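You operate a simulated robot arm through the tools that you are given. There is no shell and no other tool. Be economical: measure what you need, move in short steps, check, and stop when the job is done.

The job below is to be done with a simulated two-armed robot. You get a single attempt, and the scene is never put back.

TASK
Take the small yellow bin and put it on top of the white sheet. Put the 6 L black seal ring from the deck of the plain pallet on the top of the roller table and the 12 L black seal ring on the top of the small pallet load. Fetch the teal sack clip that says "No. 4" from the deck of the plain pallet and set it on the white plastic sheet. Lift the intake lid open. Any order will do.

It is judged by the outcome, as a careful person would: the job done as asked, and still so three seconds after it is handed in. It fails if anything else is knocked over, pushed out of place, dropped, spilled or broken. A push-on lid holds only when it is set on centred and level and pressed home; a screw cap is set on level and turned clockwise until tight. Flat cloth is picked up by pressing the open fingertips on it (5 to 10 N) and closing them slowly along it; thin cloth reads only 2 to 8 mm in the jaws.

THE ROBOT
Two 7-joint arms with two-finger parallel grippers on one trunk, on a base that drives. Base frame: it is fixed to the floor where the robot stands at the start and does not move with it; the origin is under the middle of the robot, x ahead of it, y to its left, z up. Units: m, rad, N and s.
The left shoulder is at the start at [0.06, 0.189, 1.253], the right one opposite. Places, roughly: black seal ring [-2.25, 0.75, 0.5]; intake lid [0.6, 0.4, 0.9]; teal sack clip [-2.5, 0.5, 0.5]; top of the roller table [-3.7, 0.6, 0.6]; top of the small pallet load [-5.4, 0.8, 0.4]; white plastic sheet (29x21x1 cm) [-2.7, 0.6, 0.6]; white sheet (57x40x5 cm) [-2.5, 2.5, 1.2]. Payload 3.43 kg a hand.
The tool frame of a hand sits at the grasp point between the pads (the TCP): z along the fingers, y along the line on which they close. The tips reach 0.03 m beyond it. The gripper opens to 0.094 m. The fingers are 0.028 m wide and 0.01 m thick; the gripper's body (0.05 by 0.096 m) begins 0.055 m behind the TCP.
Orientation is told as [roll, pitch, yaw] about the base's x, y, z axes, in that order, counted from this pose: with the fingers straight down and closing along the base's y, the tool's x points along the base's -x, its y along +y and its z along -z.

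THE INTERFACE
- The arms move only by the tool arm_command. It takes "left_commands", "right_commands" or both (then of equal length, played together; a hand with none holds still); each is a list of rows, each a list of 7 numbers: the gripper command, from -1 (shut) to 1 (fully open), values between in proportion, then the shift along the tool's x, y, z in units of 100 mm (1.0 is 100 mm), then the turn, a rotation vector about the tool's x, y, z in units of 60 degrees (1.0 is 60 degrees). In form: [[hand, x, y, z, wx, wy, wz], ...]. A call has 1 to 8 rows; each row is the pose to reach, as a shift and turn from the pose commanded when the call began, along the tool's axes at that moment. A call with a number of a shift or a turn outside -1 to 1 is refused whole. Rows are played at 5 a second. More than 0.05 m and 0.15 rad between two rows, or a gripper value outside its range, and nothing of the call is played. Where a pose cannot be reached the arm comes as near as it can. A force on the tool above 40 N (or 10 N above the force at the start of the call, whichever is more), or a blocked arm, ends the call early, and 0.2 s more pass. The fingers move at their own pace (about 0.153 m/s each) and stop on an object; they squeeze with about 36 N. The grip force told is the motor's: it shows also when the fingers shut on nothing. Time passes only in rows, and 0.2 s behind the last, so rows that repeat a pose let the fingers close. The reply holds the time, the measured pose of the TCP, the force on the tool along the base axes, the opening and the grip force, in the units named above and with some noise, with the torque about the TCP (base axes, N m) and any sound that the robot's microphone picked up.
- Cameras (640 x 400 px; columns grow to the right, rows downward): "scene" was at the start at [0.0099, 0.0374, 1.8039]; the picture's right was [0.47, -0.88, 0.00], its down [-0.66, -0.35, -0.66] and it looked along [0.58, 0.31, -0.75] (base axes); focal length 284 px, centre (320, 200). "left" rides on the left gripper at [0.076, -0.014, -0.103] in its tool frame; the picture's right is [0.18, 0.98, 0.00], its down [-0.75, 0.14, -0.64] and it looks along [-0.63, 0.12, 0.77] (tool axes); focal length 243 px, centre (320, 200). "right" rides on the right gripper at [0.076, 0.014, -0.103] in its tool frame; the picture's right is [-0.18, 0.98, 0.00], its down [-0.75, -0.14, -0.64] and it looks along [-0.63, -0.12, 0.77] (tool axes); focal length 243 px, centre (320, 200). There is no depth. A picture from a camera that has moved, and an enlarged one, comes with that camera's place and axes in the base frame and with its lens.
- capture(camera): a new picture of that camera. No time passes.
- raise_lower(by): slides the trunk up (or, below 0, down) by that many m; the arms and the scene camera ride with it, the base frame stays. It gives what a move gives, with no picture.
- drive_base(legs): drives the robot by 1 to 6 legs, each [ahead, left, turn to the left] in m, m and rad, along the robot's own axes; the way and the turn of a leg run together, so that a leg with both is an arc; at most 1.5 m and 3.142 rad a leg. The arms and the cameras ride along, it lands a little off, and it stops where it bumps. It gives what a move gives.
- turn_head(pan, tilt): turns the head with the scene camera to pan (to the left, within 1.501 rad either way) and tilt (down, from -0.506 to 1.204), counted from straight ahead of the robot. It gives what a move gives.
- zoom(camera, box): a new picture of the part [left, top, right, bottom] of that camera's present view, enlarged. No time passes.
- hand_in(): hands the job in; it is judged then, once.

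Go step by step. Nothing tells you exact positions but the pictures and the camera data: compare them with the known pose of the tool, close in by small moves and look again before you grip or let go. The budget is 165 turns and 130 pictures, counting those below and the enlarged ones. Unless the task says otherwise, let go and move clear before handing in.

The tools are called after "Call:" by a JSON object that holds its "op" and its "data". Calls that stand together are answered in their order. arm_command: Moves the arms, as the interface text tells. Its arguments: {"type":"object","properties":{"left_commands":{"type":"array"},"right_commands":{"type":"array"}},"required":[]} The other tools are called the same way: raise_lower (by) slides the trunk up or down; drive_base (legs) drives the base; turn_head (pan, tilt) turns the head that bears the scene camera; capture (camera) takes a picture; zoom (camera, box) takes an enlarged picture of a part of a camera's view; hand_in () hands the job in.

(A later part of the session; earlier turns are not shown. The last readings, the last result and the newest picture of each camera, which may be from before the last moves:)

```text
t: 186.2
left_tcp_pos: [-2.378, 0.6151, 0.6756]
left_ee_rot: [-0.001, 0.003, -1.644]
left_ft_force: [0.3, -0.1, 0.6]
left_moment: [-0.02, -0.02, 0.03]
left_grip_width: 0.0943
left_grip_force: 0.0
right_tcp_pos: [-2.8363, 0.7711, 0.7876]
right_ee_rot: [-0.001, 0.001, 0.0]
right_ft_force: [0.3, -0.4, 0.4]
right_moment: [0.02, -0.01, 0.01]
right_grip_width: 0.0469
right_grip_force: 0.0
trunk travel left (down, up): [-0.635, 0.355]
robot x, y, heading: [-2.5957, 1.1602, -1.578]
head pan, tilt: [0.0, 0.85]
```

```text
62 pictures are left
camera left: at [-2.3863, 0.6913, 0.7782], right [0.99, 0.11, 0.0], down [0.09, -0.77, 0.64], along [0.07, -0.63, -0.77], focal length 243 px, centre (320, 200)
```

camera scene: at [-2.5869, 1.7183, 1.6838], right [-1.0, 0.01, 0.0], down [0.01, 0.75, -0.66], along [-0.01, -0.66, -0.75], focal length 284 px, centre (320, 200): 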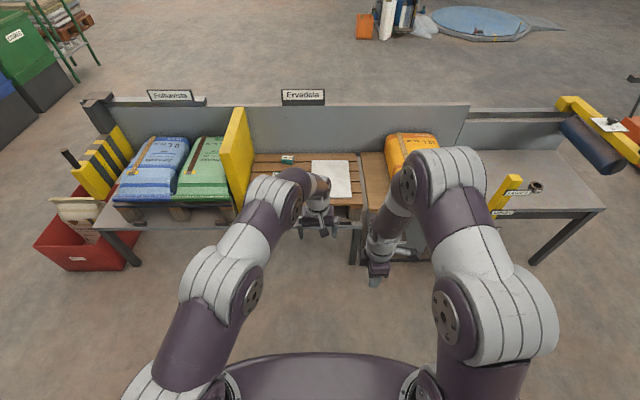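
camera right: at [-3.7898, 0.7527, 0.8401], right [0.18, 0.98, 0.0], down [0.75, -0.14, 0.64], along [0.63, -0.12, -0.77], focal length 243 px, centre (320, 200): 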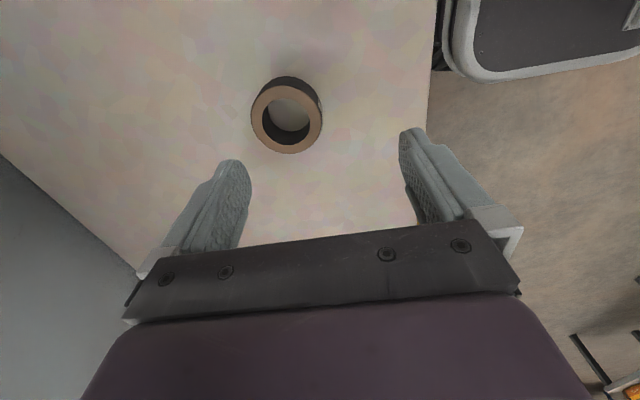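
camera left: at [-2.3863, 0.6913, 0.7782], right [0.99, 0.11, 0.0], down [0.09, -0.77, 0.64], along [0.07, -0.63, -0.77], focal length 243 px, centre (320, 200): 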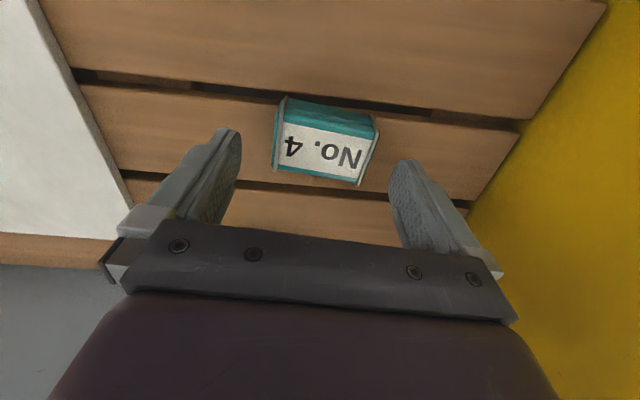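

Call:
{"op": "arm_command", "data": {"left_commands": [[1, 0, 0.04, 0.2, 0, 0, 0], [1, 0, 0.04, 0.35, 0, 0, 0], [1, 0, 0.04, 0.45, 0, 0, 0], [0.4, 0, 0.04, 0.45, 0, 0, 0], [-1, 0, 0.04, 0.45, 0, 0, 0], [-1, 0, 0.04, 0.45, 0, 0, 0], [-1, 0, 0.04, 0.45, 0, 0, 0]]}}

Call:
{"op": "capture", "data": {"camera": "left"}}

```text
t: 187.8
left_tcp_pos: [-2.3742, 0.615, 0.6299]
left_ee_rot: [-0.001, 0.005, -1.643]
left_ft_force: [1.2, 0.1, 0.1]
left_moment: [0.02, 0.0, 0.02]
left_grip_width: 0.0735
left_grip_force: 36.3
right_tcp_pos: [-2.8362, 0.7703, 0.7877]
right_ee_rot: [-0.002, 0.001, -0.001]
right_ft_force: [0.6, -0.8, -1.0]
right_moment: [-0.01, -0.03, -0.04]
right_grip_width: 0.0471
right_grip_force: 0.0
trunk travel left (down, up): [-0.635, 0.355]
robot x, y, heading: [-2.5897, 1.1621, -1.585]
head pan, tilt: [0.0, 0.85]
```

```text
61 pictures are left
camera left: at [-2.3823, 0.691, 0.7332], right [0.99, 0.11, 0.0], down [0.09, -0.77, 0.64], along [0.07, -0.63, -0.77], focal length 243 px, centre (320, 200)
```

left: 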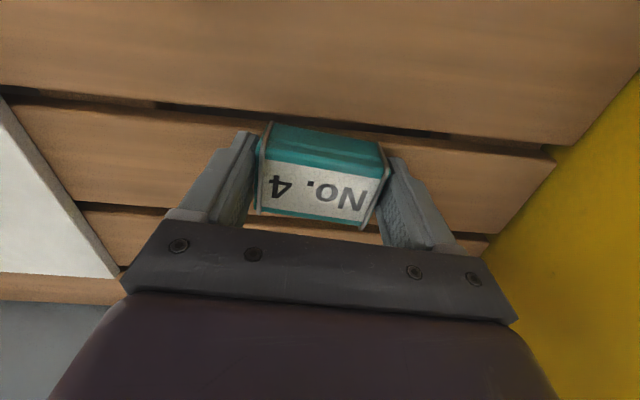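

Call:
{"op": "arm_command", "data": {"left_commands": [[-1, 0, 0, -0.3, 0, 0, 0], [-1, 0, 0, -0.6, 0, 0, 0], [-1, 0, -0.3, -0.9, 0, 0, 0], [-1, 0, -0.7, -1, 0, 0, 0], [-1, 0, -1, -1, 0, 0, 0]]}}

Call:
{"op": "arm_command", "data": {"left_commands": [[-1, 0, -0.4, 0, 0, 0, 0], [-1, 0, -0.8, 0, 0, 0, 0], [-1, 0, -1, 0, 0, 0, 0]]}}

Call:
{"op": "capture", "data": {"camera": "left"}}

```text
t: 189.0
left_tcp_pos: [-2.4719, 0.6227, 0.7316]
left_ee_rot: [0.0, 0.005, -1.644]
left_ft_force: [0.4, -0.1, 0.3]
left_moment: [0.02, -0.01, 0.02]
left_grip_width: 0.0734
left_grip_force: 35.9
right_tcp_pos: [-2.8369, 0.7723, 0.7877]
right_ee_rot: [-0.003, -0.001, 0.0]
right_ft_force: [-0.5, -0.8, 0.2]
right_moment: [0.02, -0.01, -0.03]
right_grip_width: 0.0469
right_grip_force: 0.1
trunk travel left (down, up): [-0.635, 0.355]
robot x, y, heading: [-2.5967, 1.1623, -1.584]
head pan, tilt: [0.0, 0.85]
```

```text
t: 189.8
left_tcp_pos: [-2.5734, 0.6285, 0.7293]
left_ee_rot: [0.0, 0.005, -1.644]
left_ft_force: [0.7, 0.5, -0.1]
left_moment: [-0.02, 0.03, -0.02]
left_grip_width: 0.0732
left_grip_force: 36.0
right_tcp_pos: [-2.8361, 0.773, 0.7885]
right_ee_rot: [-0.002, 0.001, 0.001]
right_ft_force: [0.1, -0.5, -0.6]
right_moment: [0.01, -0.01, 0.0]
right_grip_width: 0.0472
right_grip_force: 0.1
trunk travel left (down, up): [-0.635, 0.355]
robot x, y, heading: [-2.5938, 1.1614, -1.587]
head pan, tilt: [0.0, 0.85]
```

```text
60 pictures are left
camera left: at [-2.5824, 0.7048, 0.8331], right [0.99, 0.11, 0.0], down [0.09, -0.77, 0.64], along [0.07, -0.63, -0.77], focal length 243 px, centre (320, 200)
```

left: 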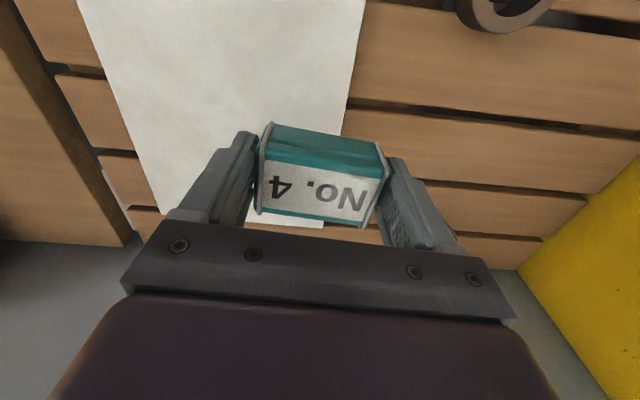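

Call:
{"op": "arm_command", "data": {"left_commands": [[-1, 0, -0.4, 0.1, 0, 0, 0], [-1, 0, -0.77, 0.3, 0, 0, 0], [-1, 0, -0.77, 0.5, 0, 0, 0], [-1, 0, -0.77, 0.7, 0, 0, 0], [-1, 0, -0.77, 0.8, 0, 0, 0], [-1, 0, -0.77, 0.87, 0, 0, 0], [-1, 0, -0.77, 0.94, 0, 0, 0], [-1, 0, -0.77, 1, 0, 0, 0]]}}

Call:
{"op": "capture", "data": {"camera": "left"}}

```text
t: 191.6
left_tcp_pos: [-2.6509, 0.6334, 0.6365]
left_ee_rot: [-0.004, -0.003, -1.645]
left_ft_force: [4.5, -1.9, 33.4]
left_moment: [-0.05, -0.05, -0.12]
left_grip_width: 0.0742
left_grip_force: 36.2
right_tcp_pos: [-2.8348, 0.7739, 0.7903]
right_ee_rot: [-0.007, 0.0, 0.001]
right_ft_force: [-0.4, -0.2, 0.0]
right_moment: [0.03, -0.02, -0.01]
right_grip_width: 0.0468
right_grip_force: 0.1
trunk travel left (down, up): [-0.635, 0.355]
robot x, y, heading: [-2.5931, 1.1597, -1.588]
head pan, tilt: [0.0, 0.85]
```

```text
59 pictures are left
camera left: at [-2.6586, 0.7108, 0.7372], right [0.99, 0.11, 0.0], down [0.09, -0.76, 0.64], along [0.07, -0.64, -0.76], focal length 243 px, centre (320, 200)
```

left: 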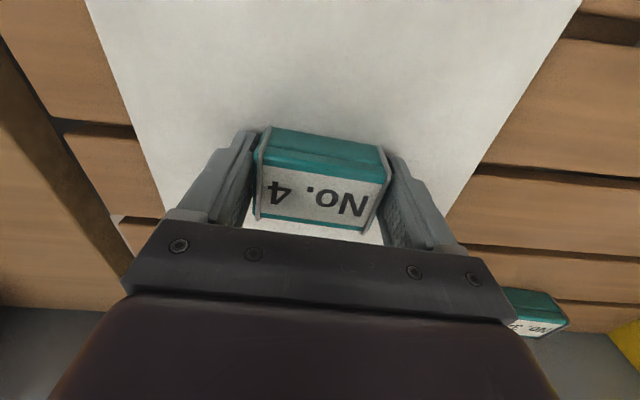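

The clip is resting on the sheet. I'll release it and rise straight up.

Call:
{"op": "arm_command", "data": {"left_commands": [[-1, 0, 0, -0.03, 0, 0, 0], [0.7, 0, 0, -0.03, 0, 0, 0], [1, 0, 0, -0.03, 0, 0, 0], [1, 0, 0, -0.2, 0, 0, 0], [1, 0, 0, -0.5, 0, 0, 0], [1, 0, 0, -0.8, 0, 0, 0], [1, 0, 0, -1, 0, 0, 0]]}}

Call:
{"op": "capture", "data": {"camera": "left"}}

```text
t: 193.2
left_tcp_pos: [-2.6503, 0.635, 0.7331]
left_ee_rot: [0.0, 0.006, -1.645]
left_ft_force: [0.2, 0.5, -0.4]
left_moment: [0.03, 0.02, 0.02]
left_grip_width: 0.094
left_grip_force: 0.0
right_tcp_pos: [-2.8356, 0.7731, 0.7883]
right_ee_rot: [-0.002, 0.002, 0.001]
right_ft_force: [0.3, -1.2, -0.5]
right_moment: [0.0, -0.01, 0.0]
right_grip_width: 0.0469
right_grip_force: 0.0
trunk travel left (down, up): [-0.635, 0.355]
robot x, y, heading: [-2.5933, 1.1627, -1.582]
head pan, tilt: [0.0, 0.85]
```

```text
58 pictures are left
camera left: at [-2.6587, 0.7113, 0.8345], right [0.99, 0.11, 0.0], down [0.09, -0.77, 0.64], along [0.07, -0.63, -0.77], focal length 243 px, centre (320, 200)
```

left: 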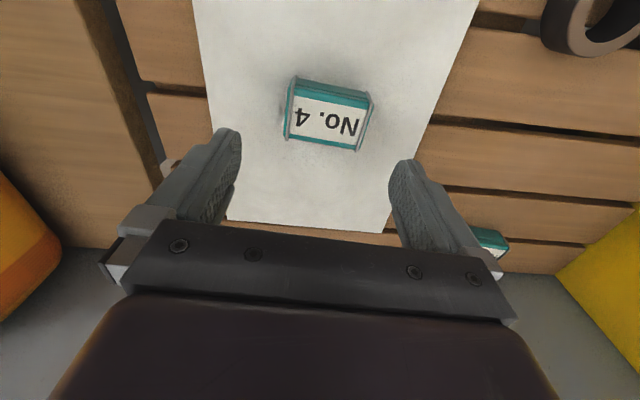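

The clip is on the white plastic sheet. Next I need the small yellow bin, so I'll back off, turn around and look at the rack side.

Call:
{"op": "raise_lower", "data": {"by": 0.35}}

Call:
{"op": "drive_base", "data": {"legs": [[-0.3, 0, 0], [0, 0, 3.14]]}}

Call:
{"op": "turn_head", "data": {"pan": 0, "tilt": 0.55}}

Call:
{"op": "capture", "data": {"camera": "scene"}}

```text
t: 196.6
left_tcp_pos: [-2.651, 0.6347, 1.0823]
left_ee_rot: [-0.002, 0.006, -1.643]
left_ft_force: [0.7, 0.1, -0.6]
left_moment: [0.01, 0.0, -0.04]
left_grip_width: 0.0939
left_grip_force: 0.1
right_tcp_pos: [-2.8364, 0.7717, 1.1372]
right_ee_rot: [-0.003, -0.001, 0.0]
right_ft_force: [0.6, 0.4, 1.1]
right_moment: [-0.02, 0.0, 0.01]
right_grip_width: 0.0469
right_grip_force: 0.0
trunk travel left (down, up): [-0.985, 0.005]
robot x, y, heading: [-2.5946, 1.1656, -1.582]
head pan, tilt: [0.0, 0.85]
```

```text
t: 206.0
left_tcp_pos: [-2.5383, 1.9937, 1.0816]
left_ee_rot: [0.0, 0.005, 1.509]
left_ft_force: [-0.5, 0.2, 0.5]
left_moment: [0.01, 0.02, -0.01]
left_grip_width: 0.0937
left_grip_force: 0.1
right_tcp_pos: [-2.3527, 1.8579, 1.1373]
right_ee_rot: [-0.001, 0.0, -3.131]
right_ft_force: [0.6, -0.2, 0.5]
right_moment: [0.01, 0.01, 0.0]
right_grip_width: 0.0472
right_grip_force: 0.0
trunk travel left (down, up): [-0.985, 0.005]
robot x, y, heading: [-2.5914, 1.4654, 1.569]
head pan, tilt: [0.0, 0.85]
```

```text
t: 206.8
left_tcp_pos: [-2.5398, 1.9934, 1.0816]
left_ee_rot: [-0.002, 0.004, 1.508]
left_ft_force: [0.0, 0.0, -0.1]
left_moment: [0.02, 0.03, 0.02]
left_grip_width: 0.0939
left_grip_force: 0.1
right_tcp_pos: [-2.3526, 1.8574, 1.1381]
right_ee_rot: [0.0, 0.0, -3.133]
right_ft_force: [0.9, -0.5, -0.8]
right_moment: [-0.02, 0.03, 0.01]
right_grip_width: 0.0471
right_grip_force: 0.0
trunk travel left (down, up): [-0.985, 0.005]
robot x, y, heading: [-2.5898, 1.4676, 1.571]
head pan, tilt: [0.0, 0.55]
```

```text
57 pictures are left
camera scene: at [-2.5892, 1.4953, 1.8891], right [1.0, 0.0, 0.0], down [0.0, -0.52, -0.85], along [0.0, 0.85, -0.52], focal length 284 px, centre (320, 200)
```

scene: 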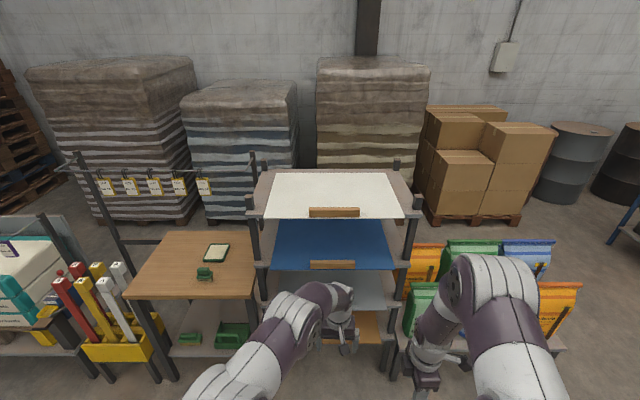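

The white sheet is the rack's top shelf. No small loose yellow bin is here, so I'll go back to the work table by the intake where I saw small red and yellow bins.

Call:
{"op": "drive_base", "data": {"legs": [[0, 0, -1.57], [1.5, 0, 0], [0.6, 0, 0]]}}

Call:
{"op": "turn_head", "data": {"pan": -0.6, "tilt": 0.6}}

Call:
{"op": "capture", "data": {"camera": "scene"}}

Call:
{"op": "turn_head", "data": {"pan": 0.35, "tilt": 0.6}}

Call:
{"op": "capture", "data": {"camera": "scene"}}

```text
t: 221.1
left_tcp_pos: [0.0402, 1.387, 1.0816]
left_ee_rot: [0.001, 0.004, -0.073]
left_ft_force: [-0.9, -0.3, 0.4]
left_moment: [0.02, -0.01, -0.03]
left_grip_width: 0.0943
left_grip_force: 0.0
right_tcp_pos: [-0.0967, 1.2016, 1.1382]
right_ee_rot: [-0.005, 0.0, 1.575]
right_ft_force: [0.7, 0.6, 0.6]
right_moment: [0.01, -0.03, 0.01]
right_grip_width: 0.047
right_grip_force: 0.1
trunk travel left (down, up): [-0.985, 0.005]
robot x, y, heading: [-0.4856, 1.4433, -0.013]
head pan, tilt: [0.0, 0.55]
```

```text
t: 222.1
left_tcp_pos: [0.0415, 1.3868, 1.0824]
left_ee_rot: [-0.001, 0.005, -0.07]
left_ft_force: [0.3, -1.4, -0.1]
left_moment: [0.04, 0.0, 0.01]
left_grip_width: 0.0939
left_grip_force: 0.1
right_tcp_pos: [-0.0966, 1.2006, 1.138]
right_ee_rot: [-0.002, 0.0, 1.574]
right_ft_force: [0.0, 0.3, 0.2]
right_moment: [-0.01, 0.03, -0.01]
right_grip_width: 0.0469
right_grip_force: 0.0
trunk travel left (down, up): [-0.985, 0.005]
robot x, y, heading: [-0.4871, 1.4411, -0.014]
head pan, tilt: [-0.6, 0.6]
```

```text
56 pictures are left
camera scene: at [-0.4736, 1.3921, 1.8847], right [-0.57, -0.82, 0.0], down [-0.46, 0.32, -0.83], along [0.68, -0.47, -0.56], focal length 284 px, centre (320, 200)
```

scene: 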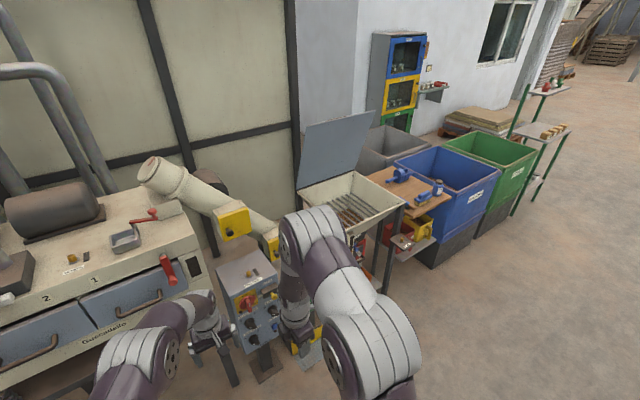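

```text
t: 223.3
left_tcp_pos: [0.04, 1.3868, 1.0822]
left_ee_rot: [-0.002, 0.003, -0.073]
left_ft_force: [0.0, 0.3, -0.5]
left_moment: [0.01, -0.02, -0.01]
left_grip_width: 0.0937
left_grip_force: 0.1
right_tcp_pos: [-0.0964, 1.2023, 1.1375]
right_ee_rot: [-0.002, 0.0, 1.573]
right_ft_force: [-0.4, 0.2, 0.2]
right_moment: [-0.01, -0.01, 0.02]
right_grip_width: 0.0469
right_grip_force: 0.1
trunk travel left (down, up): [-0.985, 0.005]
robot x, y, heading: [-0.4863, 1.4442, -0.009]
head pan, tilt: [0.351, 0.6]
```

```text
55 pictures are left
camera scene: at [-0.4627, 1.4721, 1.8847], right [0.33, -0.94, 0.0], down [-0.53, -0.19, -0.83], along [0.78, 0.28, -0.56], focal length 284 px, centre (320, 200)
```

scene: 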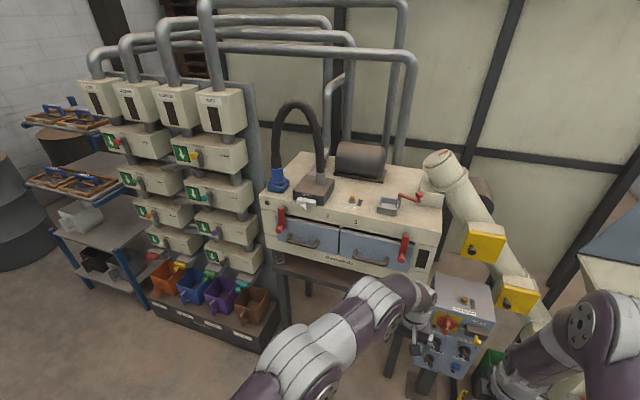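

Call:
{"op": "zoom", "data": {"camera": "scene", "box": [100, 220, 300, 345]}}

Call:
{"op": "turn_head", "data": {"pan": -0.6, "tilt": 0.6}}

Call:
{"op": "zoom", "data": {"camera": "scene", "box": [340, 150, 500, 250]}}

Call:
{"op": "zoom", "data": {"camera": "scene", "box": [230, 260, 390, 360]}}

```text
3.20 times, centred on (200, 282) of scene
camera zoom: at [-0.4627, 1.4721, 1.8847], right [0.33, -0.94, 0.0], down [-0.53, -0.19, -0.83], along [0.78, 0.28, -0.56], focal length 910 px, centre (704, -64)
```

zoom: 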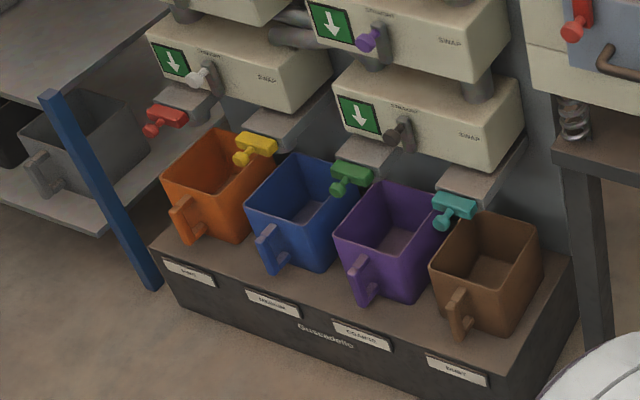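

```text
t: 224.6
left_tcp_pos: [0.0403, 1.3866, 1.0813]
left_ee_rot: [-0.001, 0.006, -0.071]
left_ft_force: [0.1, -0.1, -0.2]
left_moment: [0.01, -0.04, -0.03]
left_grip_width: 0.0942
left_grip_force: 0.0
right_tcp_pos: [-0.0967, 1.2015, 1.1383]
right_ee_rot: [-0.002, 0.0, 1.573]
right_ft_force: [-0.7, 0.2, -0.6]
right_moment: [0.04, -0.01, 0.03]
right_grip_width: 0.047
right_grip_force: 0.1
trunk travel left (down, up): [-0.985, 0.005]
robot x, y, heading: [-0.4882, 1.4409, -0.013]
head pan, tilt: [-0.6, 0.6]
```

```text
4.00 times, centred on (420, 200) of scene
camera zoom: at [-0.4735, 1.3921, 1.8847], right [-0.57, -0.82, 0.0], down [-0.46, 0.32, -0.82], along [0.68, -0.47, -0.57], focal length 1138 px, centre (-80, 200)
```

zoom: 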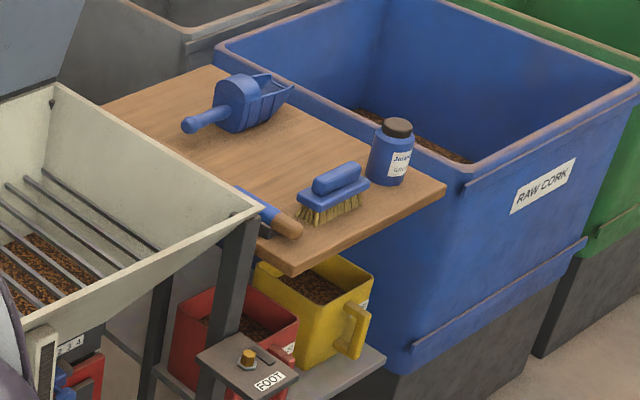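

```text
4.00 times, centred on (310, 310) of scene
camera zoom: at [-0.4735, 1.3921, 1.8847], right [-0.57, -0.82, 0.0], down [-0.46, 0.32, -0.82], along [0.68, -0.47, -0.57], focal length 1138 px, centre (360, -240)
```

zoom: 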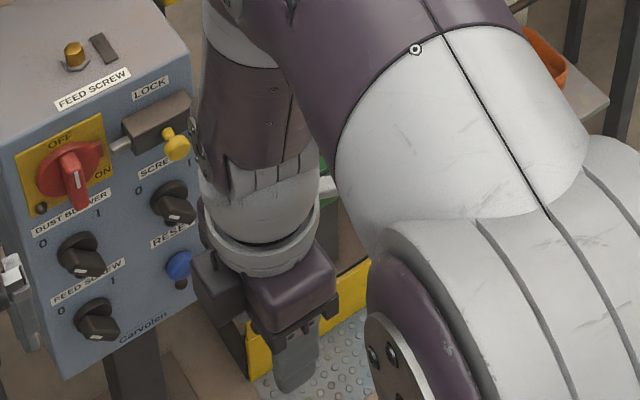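

Found it: a yellow handled bin with granules on the shelf under the wood table, near [0.4, −0.15, 0.5]. I'll go stand in front of it.

Call:
{"op": "drive_base", "data": {"legs": [[-0.2, 0, 0], [0, -1.5, 0]]}}

Call:
{"op": "turn_head", "data": {"pan": -0.1, "tilt": 0.8}}

Call:
{"op": "capture", "data": {"camera": "scene"}}

```text
t: 233.1
left_tcp_pos: [-0.1984, -0.1117, 1.082]
left_ee_rot: [-0.003, 0.006, -0.101]
left_ft_force: [0.0, -0.6, 0.6]
left_moment: [0.01, 0.03, 0.02]
left_grip_width: 0.094
left_grip_force: 0.1
right_tcp_pos: [-0.3408, -0.2926, 1.138]
right_ee_rot: [-0.001, 0.001, 1.545]
right_ft_force: [0.1, -0.7, 0.7]
right_moment: [0.0, 0.02, 0.03]
right_grip_width: 0.0469
right_grip_force: 0.0
trunk travel left (down, up): [-0.985, 0.005]
robot x, y, heading: [-0.7242, -0.0415, -0.037]
head pan, tilt: [-0.6, 0.6]
```

```text
t: 234.1
left_tcp_pos: [-0.1976, -0.1129, 1.0828]
left_ee_rot: [0.0, 0.004, -0.098]
left_ft_force: [1.0, 0.7, -1.0]
left_moment: [0.06, -0.04, -0.01]
left_grip_width: 0.0942
left_grip_force: 0.0
right_tcp_pos: [-0.34, -0.2936, 1.138]
right_ee_rot: [-0.001, 0.001, 1.544]
right_ft_force: [-0.7, 0.2, 0.2]
right_moment: [-0.01, -0.03, 0.0]
right_grip_width: 0.047
right_grip_force: 0.0
trunk travel left (down, up): [-0.985, 0.005]
robot x, y, heading: [-0.7245, -0.0447, -0.037]
head pan, tilt: [-0.099, 0.799]
```

```text
51 pictures are left
camera scene: at [-0.703, -0.0501, 1.8678], right [-0.14, -0.99, 0.0], down [-0.71, 0.1, -0.7], along [0.69, -0.1, -0.72], focal length 284 px, centre (320, 200)
```

scene: 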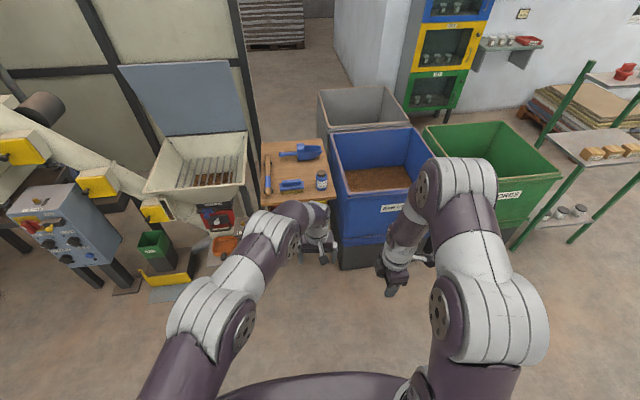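

Call:
{"op": "arm_command", "data": {"left_commands": [[1, 0.1, 0.4, 0, 0, 0, 0], [1, 0.3, 0.8, 0, 0, 0, 0], [1, 0.5, 1, 0, 0, 0, 0]]}}

Call:
{"op": "arm_command", "data": {"left_commands": [[1, 0.1, 0.4, 0, 0, 0, 0], [1, 0.3, 0.8, 0, 0, 0, 0], [1, 0.3, 1, 0, 0, 0, 0]]}}

Call:
{"op": "zoom", "data": {"camera": "scene", "box": [200, 140, 400, 265]}}

```text
t: 234.9
left_tcp_pos: [-0.2389, -0.0085, 1.0831]
left_ee_rot: [0.0, 0.004, -0.099]
left_ft_force: [-0.4, -0.2, -0.7]
left_moment: [0.0, -0.01, 0.01]
left_grip_width: 0.0941
left_grip_force: 0.1
right_tcp_pos: [-0.3409, -0.2942, 1.1381]
right_ee_rot: [-0.004, 0.001, 1.544]
right_ft_force: [0.2, -1.0, 0.0]
right_moment: [0.02, 0.0, 0.0]
right_grip_width: 0.0469
right_grip_force: 0.0
trunk travel left (down, up): [-0.985, 0.005]
robot x, y, heading: [-0.7253, -0.0399, -0.036]
head pan, tilt: [-0.099, 0.799]
```

```text
t: 235.7
left_tcp_pos: [-0.2583, 0.0957, 1.0818]
left_ee_rot: [0.002, 0.005, -0.102]
left_ft_force: [0.5, -0.2, 0.6]
left_moment: [-0.01, 0.01, 0.02]
left_grip_width: 0.094
left_grip_force: 0.0
right_tcp_pos: [-0.3412, -0.2944, 1.1366]
right_ee_rot: [-0.001, 0.0, 1.545]
right_ft_force: [0.6, 0.6, 0.1]
right_moment: [0.02, -0.01, 0.0]
right_grip_width: 0.0469
right_grip_force: 0.1
trunk travel left (down, up): [-0.985, 0.005]
robot x, y, heading: [-0.7257, -0.0429, -0.042]
head pan, tilt: [-0.099, 0.799]
```

```text
3.20 times, centred on (300, 202) of scene
camera zoom: at [-0.7025, -0.0502, 1.8678], right [-0.14, -0.99, 0.0], down [-0.71, 0.1, -0.7], along [0.69, -0.1, -0.72], focal length 910 px, centre (384, 192)
```

zoom: 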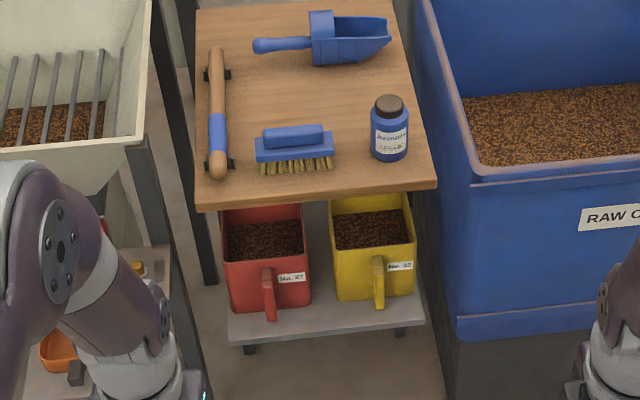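

The yellow bin (No. 32, with granules) stands on the shelf, with its front rim at about [0.445, −0.198, 0.52] and its handle toward me under the table edge. I'll turn the right hand to point forward.

Call:
{"op": "arm_command", "data": {"right_commands": [[0, 0, 0, 0, 0, 0, 0.13], [0, 0, 0, 0, 0, 0, 0.26], [0, 0, 0, 0, 0, 0, 0.39], [0, 0, 0, 0, 0, 0, 0.52], [0, 0, 0, 0, 0, 0, 0.65], [0, 0, 0, 0, 0, 0, 0.78], [0, 0, 0, 0, 0, 0, 0.9], [0, 0, 0, 0, 0, 0, 1]]}}

Call:
{"op": "arm_command", "data": {"right_commands": [[0, 0, 0, 0, 0, 0, 0.13], [0, 0, 0, 0, 0, 0, 0.26], [0, 0, 0, 0, 0, 0, 0.39], [0, 0, 0, 0, 0, 0, 0.475], [0, 0, 0, 0, 0, 0, 0.475]]}}

Call:
{"op": "arm_command", "data": {"right_commands": [[0.5, -0.1, 0, 0, 0, -0.13, 0], [0.5, -0.2, 0, 0, 0, -0.26, 0], [0.5, -0.3, 0, 0, 0, -0.39, 0], [0.5, -0.4, 0, 0, 0, -0.52, 0], [0.5, -0.5, 0, 0, 0, -0.65, 0], [0.5, -0.6, 0, 0, 0, -0.78, 0], [0.5, -0.7, 0, 0, 0, -0.9, 0], [0.5, -0.8, 0, 0, 0, -1, 0]]}}

Call:
{"op": "arm_command", "data": {"right_commands": [[0.5, 0, 0, 0, 0, -0.13, 0], [0.5, 0, 0, 0, 0, -0.26, 0], [0.5, 0, 0, 0, 0, -0.39, 0], [0.5, 0, 0, 0, 0, -0.5, 0], [0.5, 0, 0, 0, 0, -0.5, 0]]}}

```text
t: 237.5
left_tcp_pos: [-0.2574, 0.0946, 1.0827]
left_ee_rot: [0.0, 0.006, -0.099]
left_ft_force: [0.9, -0.1, 0.6]
left_moment: [0.0, -0.03, 0.01]
left_grip_width: 0.0939
left_grip_force: 0.1
right_tcp_pos: [-0.3413, -0.293, 1.1379]
right_ee_rot: [-0.002, -0.001, 0.495]
right_ft_force: [-0.7, 0.2, 0.9]
right_moment: [0.01, 0.03, 0.02]
right_grip_width: 0.0471
right_grip_force: 0.2
trunk travel left (down, up): [-0.985, 0.005]
robot x, y, heading: [-0.7252, -0.0394, -0.035]
head pan, tilt: [-0.099, 0.799]
```

```text
t: 238.7
left_tcp_pos: [-0.2585, 0.0952, 1.0827]
left_ee_rot: [-0.002, 0.004, -0.099]
left_ft_force: [-0.8, -1.1, -0.9]
left_moment: [0.03, -0.03, 0.02]
left_grip_width: 0.0941
left_grip_force: 0.0
right_tcp_pos: [-0.3402, -0.2929, 1.1356]
right_ee_rot: [0.0, -0.002, -0.002]
right_ft_force: [0.0, -0.1, -0.9]
right_moment: [0.02, 0.0, -0.01]
right_grip_width: 0.047
right_grip_force: 0.0
trunk travel left (down, up): [-0.985, 0.005]
robot x, y, heading: [-0.7232, -0.0432, -0.039]
head pan, tilt: [-0.099, 0.799]
```

```text
t: 240.5
left_tcp_pos: [-0.2571, 0.0946, 1.0817]
left_ee_rot: [0.001, 0.008, -0.1]
left_ft_force: [0.4, -0.4, -0.9]
left_moment: [-0.02, 0.02, -0.02]
left_grip_width: 0.0939
left_grip_force: 0.0
right_tcp_pos: [-0.2465, -0.3106, 1.1482]
right_ee_rot: [0.049, -1.043, -0.033]
right_ft_force: [0.3, 0.2, -0.4]
right_moment: [-0.03, -0.01, 0.02]
right_grip_width: 0.0705
right_grip_force: 0.1
right hand out of reach, approached as far as the arm can: row 4, 5, 7, 8
trunk travel left (down, up): [-0.985, 0.005]
robot x, y, heading: [-0.7234, -0.0381, -0.035]
head pan, tilt: [-0.099, 0.799]
```

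```text
t: 241.7
left_tcp_pos: [-0.2583, 0.0946, 1.0825]
left_ee_rot: [0.0, 0.005, -0.099]
left_ft_force: [-0.4, 0.6, -0.6]
left_moment: [0.01, 0.02, 0.01]
left_grip_width: 0.0939
left_grip_force: 0.1
right_tcp_pos: [-0.1078, -0.3317, 1.1738]
right_ee_rot: [-0.009, -1.564, 0.008]
right_ft_force: [0.1, 0.4, 0.6]
right_moment: [0.01, 0.02, 0.01]
right_grip_width: 0.0706
right_grip_force: 0.0
right hand out of reach, approached as far as the arm can: row 1, 2, 3, 4, 5
trunk travel left (down, up): [-0.985, 0.005]
robot x, y, heading: [-0.7223, -0.0425, -0.045]
head pan, tilt: [-0.099, 0.799]
```

Call:
{"op": "arm_command", "data": {"left_commands": [[0, 0.2, 0.1, -0.3, 0, 0, 0], [0, 0.5, 0.2, -0.6, 0, 0, 0], [0, 0.8, 0.3, -0.9, 0, 0, 0], [0, 1, 0.3, -1, 0, 0, 0]]}}

Call:
{"op": "raise_lower", "data": {"by": -0.4}}

Call:
{"op": "raise_lower", "data": {"by": -0.3}}

Call:
{"op": "drive_base", "data": {"legs": [[0.3, 0.14, 0.04]]}}

Call:
{"op": "capture", "data": {"camera": "right"}}

Call:
{"op": "capture", "data": {"camera": "scene"}}

```text
t: 242.7
left_tcp_pos: [-0.3538, 0.1357, 1.1836]
left_ee_rot: [0.0, 0.007, -0.101]
left_ft_force: [-0.4, 0.4, -0.6]
left_moment: [0.03, -0.04, -0.04]
left_grip_width: 0.0468
left_grip_force: 0.0
right_tcp_pos: [-0.1059, -0.3328, 1.1739]
right_ee_rot: [0.001, -1.561, -0.002]
right_ft_force: [-0.2, -0.7, -0.7]
right_moment: [0.0, 0.0, -0.03]
right_grip_width: 0.0704
right_grip_force: 0.1
trunk travel left (down, up): [-0.985, 0.005]
robot x, y, heading: [-0.7214, -0.039, -0.039]
head pan, tilt: [-0.099, 0.799]
```

```text
t: 246.5
left_tcp_pos: [-0.3526, 0.1354, 0.7828]
left_ee_rot: [-0.001, 0.007, -0.1]
left_ft_force: [-0.4, 0.0, 0.7]
left_moment: [-0.02, 0.01, 0.0]
left_grip_width: 0.0468
left_grip_force: 0.1
right_tcp_pos: [-0.1053, -0.3307, 0.7733]
right_ee_rot: [-0.025, -1.559, 0.025]
right_ft_force: [0.4, -0.3, -0.2]
right_moment: [-0.03, -0.01, -0.02]
right_grip_width: 0.0706
right_grip_force: 0.0
trunk travel left (down, up): [-0.585, 0.405]
robot x, y, heading: [-0.7232, -0.04, -0.039]
head pan, tilt: [-0.099, 0.799]
```

```text
t: 249.5
left_tcp_pos: [-0.3524, 0.1368, 0.4822]
left_ee_rot: [-0.002, 0.005, -0.099]
left_ft_force: [0.2, 0.4, 0.0]
left_moment: [-0.02, 0.04, 0.01]
left_grip_width: 0.0471
left_grip_force: 0.1
right_tcp_pos: [-0.1055, -0.3319, 0.4729]
right_ee_rot: [-0.026, -1.561, 0.024]
right_ft_force: [0.2, -0.3, 0.2]
right_moment: [-0.02, -0.01, -0.04]
right_grip_width: 0.0703
right_grip_force: 0.0
trunk travel left (down, up): [-0.285, 0.705]
robot x, y, heading: [-0.722, -0.0424, -0.036]
head pan, tilt: [-0.099, 0.799]
```

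```text
t: 251.7
left_tcp_pos: [-0.0596, 0.2853, 0.4824]
left_ee_rot: [-0.002, 0.005, -0.057]
left_ft_force: [0.6, 0.1, 0.7]
left_moment: [0.0, -0.03, 0.0]
left_grip_width: 0.0469
left_grip_force: 0.1
right_tcp_pos: [0.207, -0.1705, 0.4734]
right_ee_rot: [-0.024, -1.56, 0.068]
right_ft_force: [0.2, -0.7, 0.0]
right_moment: [-0.03, -0.07, 0.02]
right_grip_width: 0.0706
right_grip_force: 0.0
trunk travel left (down, up): [-0.285, 0.705]
robot x, y, heading: [-0.4192, 0.0937, -0.0]
head pan, tilt: [-0.099, 0.799]
```

```text
49 pictures are left
camera right: at [0.1039, -0.162, 0.3987], right [-0.04, 0.98, 0.18], down [-0.63, -0.17, 0.76], along [0.78, -0.09, 0.62], focal length 243 px, centre (320, 200)
```

right: 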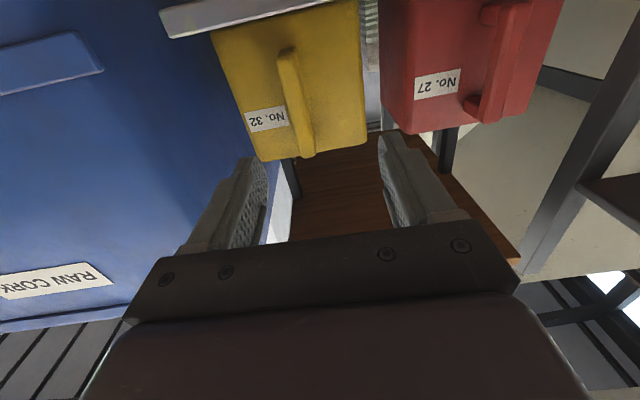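

```text
48 pictures are left
camera scene: at [-0.4007, 0.0854, 1.1678], right [-0.1, -1.0, 0.0], down [-0.71, 0.07, -0.7], along [0.69, -0.07, -0.72], focal length 284 px, centre (320, 200)
```

scene: 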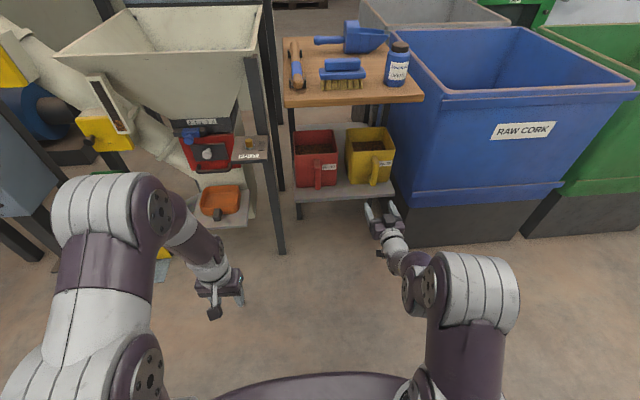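

Call:
{"op": "zoom", "data": {"camera": "right", "box": [190, 0, 430, 150]}}

Call:
{"op": "zoom", "data": {"camera": "scene", "box": [280, 100, 440, 220]}}

```text
2.67 times, centred on (310, 75) of right
camera zoom: at [0.1039, -0.162, 0.3987], right [-0.04, 0.98, 0.18], down [-0.63, -0.17, 0.76], along [0.78, -0.09, 0.62], focal length 647 px, centre (347, 533)
```

zoom: 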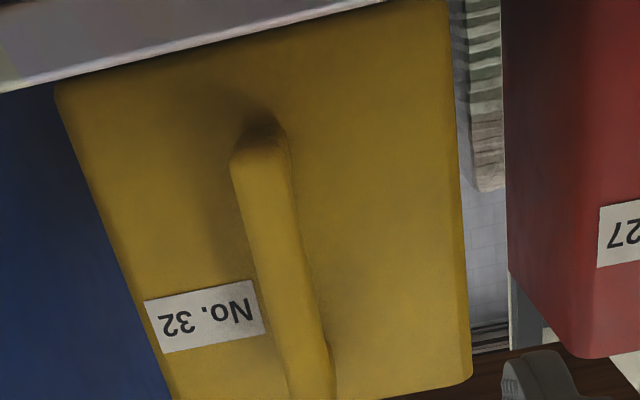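

```text
3.33 times, centred on (360, 160) of scene
camera zoom: at [-0.4007, 0.0854, 1.1678], right [-0.1, -1.0, 0.0], down [-0.71, 0.07, -0.7], along [0.69, -0.07, -0.72], focal length 948 px, centre (187, 333)
```

zoom: 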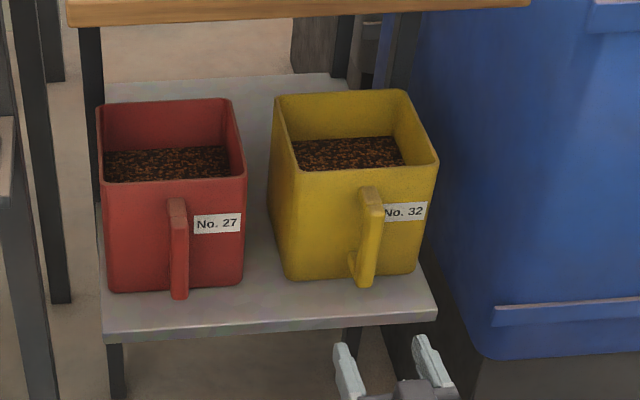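

The handle is a D-grip with its bar at about [0.39, −0.198, 0.48]. I'll correct the hand's heading, open it and drive up to the handle.

Call:
{"op": "arm_command", "data": {"right_commands": [[1, 0, -0.15, 0, 0.03, 0, 0], [1, 0, -0.28, 0, 0.065, 0, 0], [1, 0, -0.28, 0, 0.065, 0, 0]]}}

Call:
{"op": "drive_base", "data": {"legs": [[0.11, 0, 0]]}}

Call:
{"op": "capture", "data": {"camera": "right"}}

Call:
{"op": "zoom", "data": {"camera": "scene", "box": [280, 100, 440, 220]}}

```text
t: 252.5
left_tcp_pos: [-0.0585, 0.2865, 0.4826]
left_ee_rot: [-0.003, 0.005, -0.058]
left_ft_force: [0.7, 0.1, 0.6]
left_moment: [0.0, 0.03, 0.02]
left_grip_width: 0.0471
left_grip_force: 0.0
right_tcp_pos: [0.2079, -0.1996, 0.4741]
right_ee_rot: [-0.08, -1.56, 0.051]
right_ft_force: [0.1, 0.1, 0.3]
right_moment: [0.01, 0.01, -0.03]
right_grip_width: 0.0941
right_grip_force: 0.1
trunk travel left (down, up): [-0.285, 0.705]
robot x, y, heading: [-0.4224, 0.0926, 0.008]
head pan, tilt: [-0.099, 0.799]
```

```text
t: 253.7
left_tcp_pos: [0.0492, 0.2844, 0.4838]
left_ee_rot: [-0.003, 0.005, -0.058]
left_ft_force: [0.0, -0.1, 0.1]
left_moment: [0.01, -0.02, 0.02]
left_grip_width: 0.0471
left_grip_force: 0.1
right_tcp_pos: [0.3177, -0.1998, 0.4732]
right_ee_rot: [-0.083, -1.56, 0.055]
right_ft_force: [-0.5, 0.5, -0.4]
right_moment: [-0.03, 0.02, 0.0]
right_grip_width: 0.094
right_grip_force: 0.2
trunk travel left (down, up): [-0.285, 0.705]
robot x, y, heading: [-0.3165, 0.0969, 0.003]
head pan, tilt: [-0.099, 0.799]
```

```text
45 pictures are left
camera right: at [0.2149, -0.1833, 0.3988], right [0.03, 0.98, 0.18], down [-0.64, -0.12, 0.76], along [0.77, -0.14, 0.62], focal length 243 px, centre (320, 200)
```

right: 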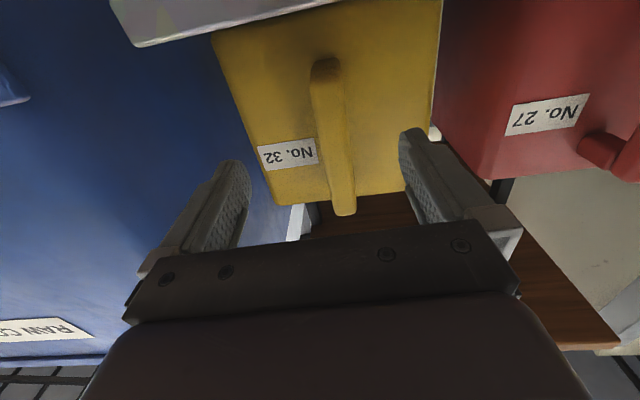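

```text
3.33 times, centred on (360, 160) of scene
camera zoom: at [-0.2913, 0.0856, 1.1678], right [-0.1, -1.0, 0.0], down [-0.71, 0.07, -0.7], along [0.69, -0.07, -0.72], focal length 948 px, centre (187, 333)
```

zoom: 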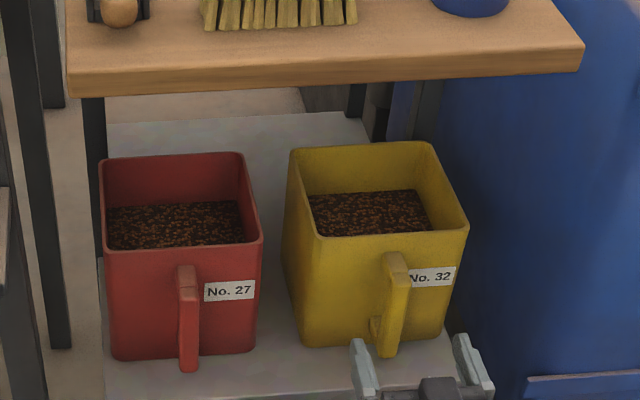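

The handle bar runs from [0.364, −0.194, 0.534] down to [0.380, −0.193, 0.429]. I'll drive the last 4.5 cm and close.

Call:
{"op": "drive_base", "data": {"legs": [[0.045, 0.006, 0]]}}

Call:
{"op": "capture", "data": {"camera": "right"}}

```text
t: 254.6
left_tcp_pos: [0.0951, 0.2913, 0.4824]
left_ee_rot: [-0.003, 0.005, -0.058]
left_ft_force: [-0.1, 0.4, -0.8]
left_moment: [-0.01, -0.06, 0.0]
left_grip_width: 0.047
left_grip_force: 0.1
right_tcp_pos: [0.3617, -0.1938, 0.4734]
right_ee_rot: [-0.083, -1.56, 0.055]
right_ft_force: [-0.4, 0.1, -0.2]
right_moment: [-0.01, 0.0, 0.02]
right_grip_width: 0.0943
right_grip_force: 0.1
trunk travel left (down, up): [-0.285, 0.705]
robot x, y, heading: [-0.2634, 0.098, 0.008]
head pan, tilt: [-0.099, 0.799]
```

```text
43 pictures are left
camera right: at [0.2597, -0.1771, 0.3988], right [0.03, 0.98, 0.18], down [-0.64, -0.12, 0.76], along [0.77, -0.14, 0.62], focal length 243 px, centre (320, 200)
```

right: 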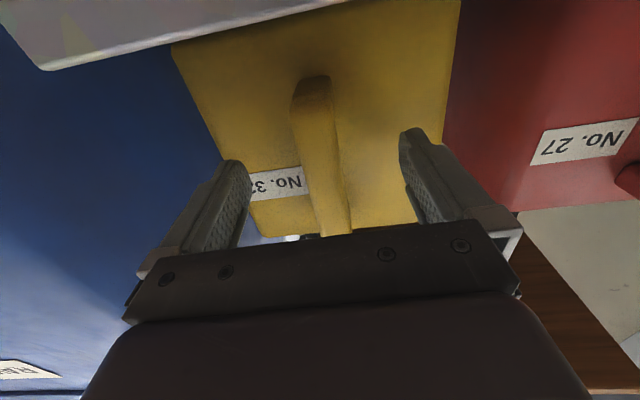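

Call:
{"op": "arm_command", "data": {"right_commands": [[0.3, 0, 0, 0, 0, 0, 0], [-0.2, 0, 0, 0, 0, 0, 0], [-1, 0, 0, 0, 0, 0, 0], [-1, 0, 0, 0, 0, 0, 0], [-1, 0, 0, 0, 0, 0, 0]]}}

Call:
{"op": "capture", "data": {"camera": "right"}}

```text
t: 255.8
left_tcp_pos: [0.0948, 0.2906, 0.4819]
left_ee_rot: [-0.003, 0.006, -0.058]
left_ft_force: [1.2, -0.2, 0.1]
left_moment: [0.01, 0.03, -0.01]
left_grip_width: 0.047
left_grip_force: 0.1
right_tcp_pos: [0.3617, -0.1935, 0.4738]
right_ee_rot: [-0.089, -1.56, 0.061]
right_ft_force: [-0.1, 0.6, 0.4]
right_moment: [0.04, -0.31, 0.06]
right_grip_width: 0.0241
right_grip_force: 36.3
trunk travel left (down, up): [-0.285, 0.705]
robot x, y, heading: [-0.2705, 0.1, 0.003]
head pan, tilt: [-0.099, 0.799]
```

```text
42 pictures are left
camera right: at [0.2597, -0.177, 0.3991], right [0.03, 0.98, 0.18], down [-0.64, -0.12, 0.76], along [0.77, -0.14, 0.62], focal length 243 px, centre (320, 200)
```

right: 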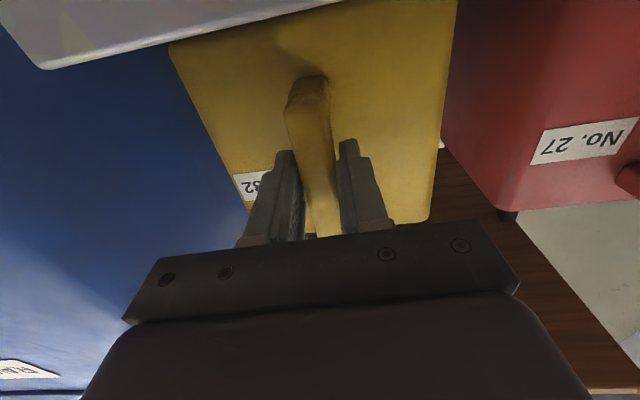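

I have the handle gripped at 24 mm. I'll test the weight by raising the trunk 2 cm.

Call:
{"op": "raise_lower", "data": {"by": 0.02}}

Call:
{"op": "zoom", "data": {"camera": "scene", "box": [280, 100, 440, 220]}}

```text
t: 256.4
left_tcp_pos: [0.0959, 0.2913, 0.5023]
left_ee_rot: [0.001, 0.006, -0.058]
left_ft_force: [0.1, -0.5, 0.6]
left_moment: [-0.01, 0.01, 0.01]
left_grip_width: 0.0469
left_grip_force: 0.1
right_tcp_pos: [0.3624, -0.1939, 0.4927]
right_ee_rot: [-0.04, -1.559, 0.011]
right_ft_force: [0.0, -0.6, -4.2]
right_moment: [-0.02, 0.48, -0.02]
right_grip_width: 0.0241
right_grip_force: 36.0
trunk travel left (down, up): [-0.305, 0.685]
robot x, y, heading: [-0.2678, 0.1012, 0.004]
head pan, tilt: [-0.099, 0.799]
```

```text
3.33 times, centred on (360, 160) of scene
camera zoom: at [-0.246, 0.0914, 1.1878], right [-0.1, -1.0, 0.0], down [-0.71, 0.07, -0.7], along [0.69, -0.07, -0.72], focal length 948 px, centre (187, 333)
```

zoom: 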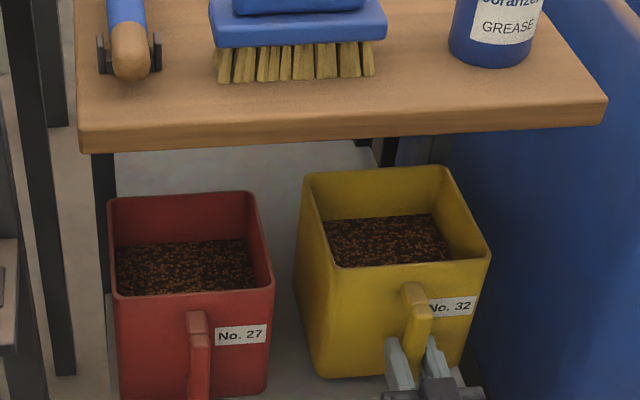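

It weighs about 0.43 kg and hangs level in the grip. I'll lift a little more and back out slowly.

Call:
{"op": "raise_lower", "data": {"by": 0.03}}

Call:
{"op": "drive_base", "data": {"legs": [[-0.15, 0, 0]]}}

Call:
{"op": "capture", "data": {"camera": "scene"}}

```text
t: 257.2
left_tcp_pos: [0.0956, 0.2918, 0.5324]
left_ee_rot: [0.0, 0.008, -0.059]
left_ft_force: [-0.6, 0.3, -0.5]
left_moment: [-0.01, 0.03, 0.0]
left_grip_width: 0.0472
left_grip_force: 0.0
right_tcp_pos: [0.362, -0.1933, 0.5232]
right_ee_rot: [-0.049, -1.559, 0.019]
right_ft_force: [0.9, 0.4, -4.3]
right_moment: [-0.01, 0.51, 0.01]
right_grip_width: 0.0242
right_grip_force: 36.0
trunk travel left (down, up): [-0.335, 0.655]
robot x, y, heading: [-0.2664, 0.1028, 0.004]
head pan, tilt: [-0.099, 0.799]
```

```text
t: 258.6
left_tcp_pos: [-0.0552, 0.2915, 0.534]
left_ee_rot: [-0.001, 0.006, -0.06]
left_ft_force: [-0.1, -0.3, 0.0]
left_moment: [0.03, -0.01, 0.01]
left_grip_width: 0.0468
left_grip_force: 0.1
right_tcp_pos: [0.2103, -0.1941, 0.5239]
right_ee_rot: [-0.067, -1.559, 0.035]
right_ft_force: [0.0, -0.1, -4.0]
right_moment: [0.02, 0.48, -0.02]
right_grip_width: 0.0246
right_grip_force: 35.8
trunk travel left (down, up): [-0.335, 0.655]
robot x, y, heading: [-0.4151, 0.0957, 0.002]
head pan, tilt: [-0.099, 0.799]
```

```text
40 pictures are left
camera scene: at [-0.397, 0.0911, 1.2178], right [-0.1, -1.0, 0.0], down [-0.71, 0.07, -0.7], along [0.69, -0.07, -0.72], focal length 284 px, centre (320, 200)
```

scene: 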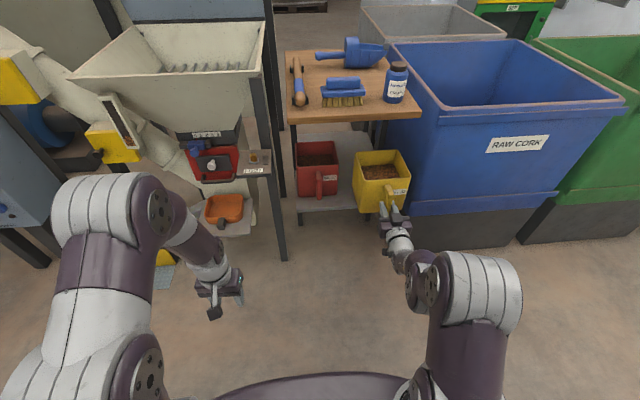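

Call:
{"op": "drive_base", "data": {"legs": [[-0.3, 0, 0]]}}

Call:
{"op": "raise_lower", "data": {"by": 0.4}}

Call:
{"op": "raise_lower", "data": {"by": 0.25}}

Call:
{"op": "drive_base", "data": {"legs": [[0, 1.2, 0], [-1.0, 0, 0], [-0.85, 0, 0]]}}

Call:
{"op": "capture", "data": {"camera": "scene"}}

```text
t: 260.6
left_tcp_pos: [-0.3562, 0.2898, 0.5329]
left_ee_rot: [-0.001, 0.006, -0.06]
left_ft_force: [0.8, -0.2, -0.1]
left_moment: [-0.02, 0.03, 0.0]
left_grip_width: 0.047
left_grip_force: 0.0
right_tcp_pos: [-0.0895, -0.1948, 0.5252]
right_ee_rot: [-0.059, -1.561, 0.031]
right_ft_force: [0.3, 0.5, -3.3]
right_moment: [-0.01, 0.43, -0.02]
right_grip_width: 0.024
right_grip_force: 36.3
trunk travel left (down, up): [-0.335, 0.655]
robot x, y, heading: [-0.7188, 0.0964, 0.002]
head pan, tilt: [-0.099, 0.799]
```

```text
t: 264.4
left_tcp_pos: [-0.3563, 0.2898, 0.9336]
left_ee_rot: [0.0, 0.008, -0.059]
left_ft_force: [-0.4, -0.1, -0.8]
left_moment: [0.01, 0.01, -0.01]
left_grip_width: 0.0471
left_grip_force: 0.0
right_tcp_pos: [-0.089, -0.1944, 0.9232]
right_ee_rot: [-0.049, -1.558, 0.02]
right_ft_force: [0.8, 0.2, -4.0]
right_moment: [0.0, 0.48, 0.01]
right_grip_width: 0.0241
right_grip_force: 35.8
trunk travel left (down, up): [-0.735, 0.255]
robot x, y, heading: [-0.72, 0.099, 0.003]
head pan, tilt: [-0.099, 0.799]
```

```text
t: 267.0
left_tcp_pos: [-0.3562, 0.2899, 1.1834]
left_ee_rot: [-0.002, 0.007, -0.059]
left_ft_force: [-0.1, 0.8, -0.5]
left_moment: [0.02, 0.03, -0.03]
left_grip_width: 0.0471
left_grip_force: 0.1
right_tcp_pos: [-0.0891, -0.1947, 1.1721]
right_ee_rot: [-0.047, -1.558, 0.02]
right_ft_force: [-0.4, 0.4, -4.3]
right_moment: [0.01, 0.45, 0.01]
right_grip_width: 0.0242
right_grip_force: 36.1
trunk travel left (down, up): [-0.985, 0.005]
robot x, y, heading: [-0.7205, 0.1019, 0.001]
head pan, tilt: [-0.099, 0.799]
```

```text
t: 282.0
left_tcp_pos: [-2.2148, 1.4863, 1.1823]
left_ee_rot: [-0.001, 0.007, -0.061]
left_ft_force: [-0.3, -0.5, 0.4]
left_moment: [0.03, 0.01, 0.05]
left_grip_width: 0.0469
left_grip_force: 0.1
right_tcp_pos: [-1.9478, 1.0008, 1.1715]
right_ee_rot: [-0.048, -1.558, 0.019]
right_ft_force: [0.1, 0.4, -5.4]
right_moment: [0.03, 0.52, -0.01]
right_grip_width: 0.024
right_grip_force: 36.0
trunk travel left (down, up): [-0.985, 0.005]
robot x, y, heading: [-2.5777, 1.2955, 0.004]
head pan, tilt: [-0.099, 0.799]
```

```text
39 pictures are left
camera scene: at [-2.556, 1.2874, 1.8678], right [-0.1, -1.0, 0.0], down [-0.71, 0.07, -0.7], along [0.69, -0.07, -0.72], focal length 284 px, centre (320, 200)
```

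scene: 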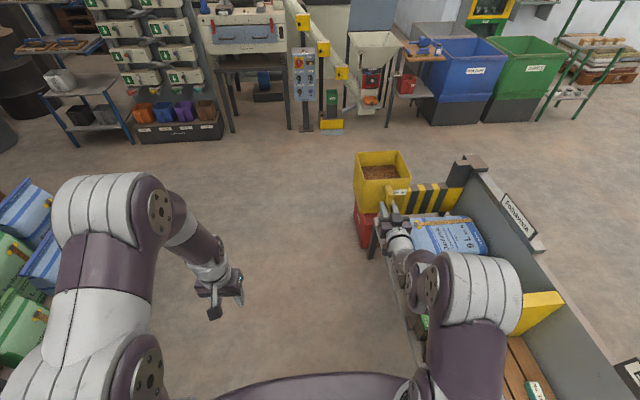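

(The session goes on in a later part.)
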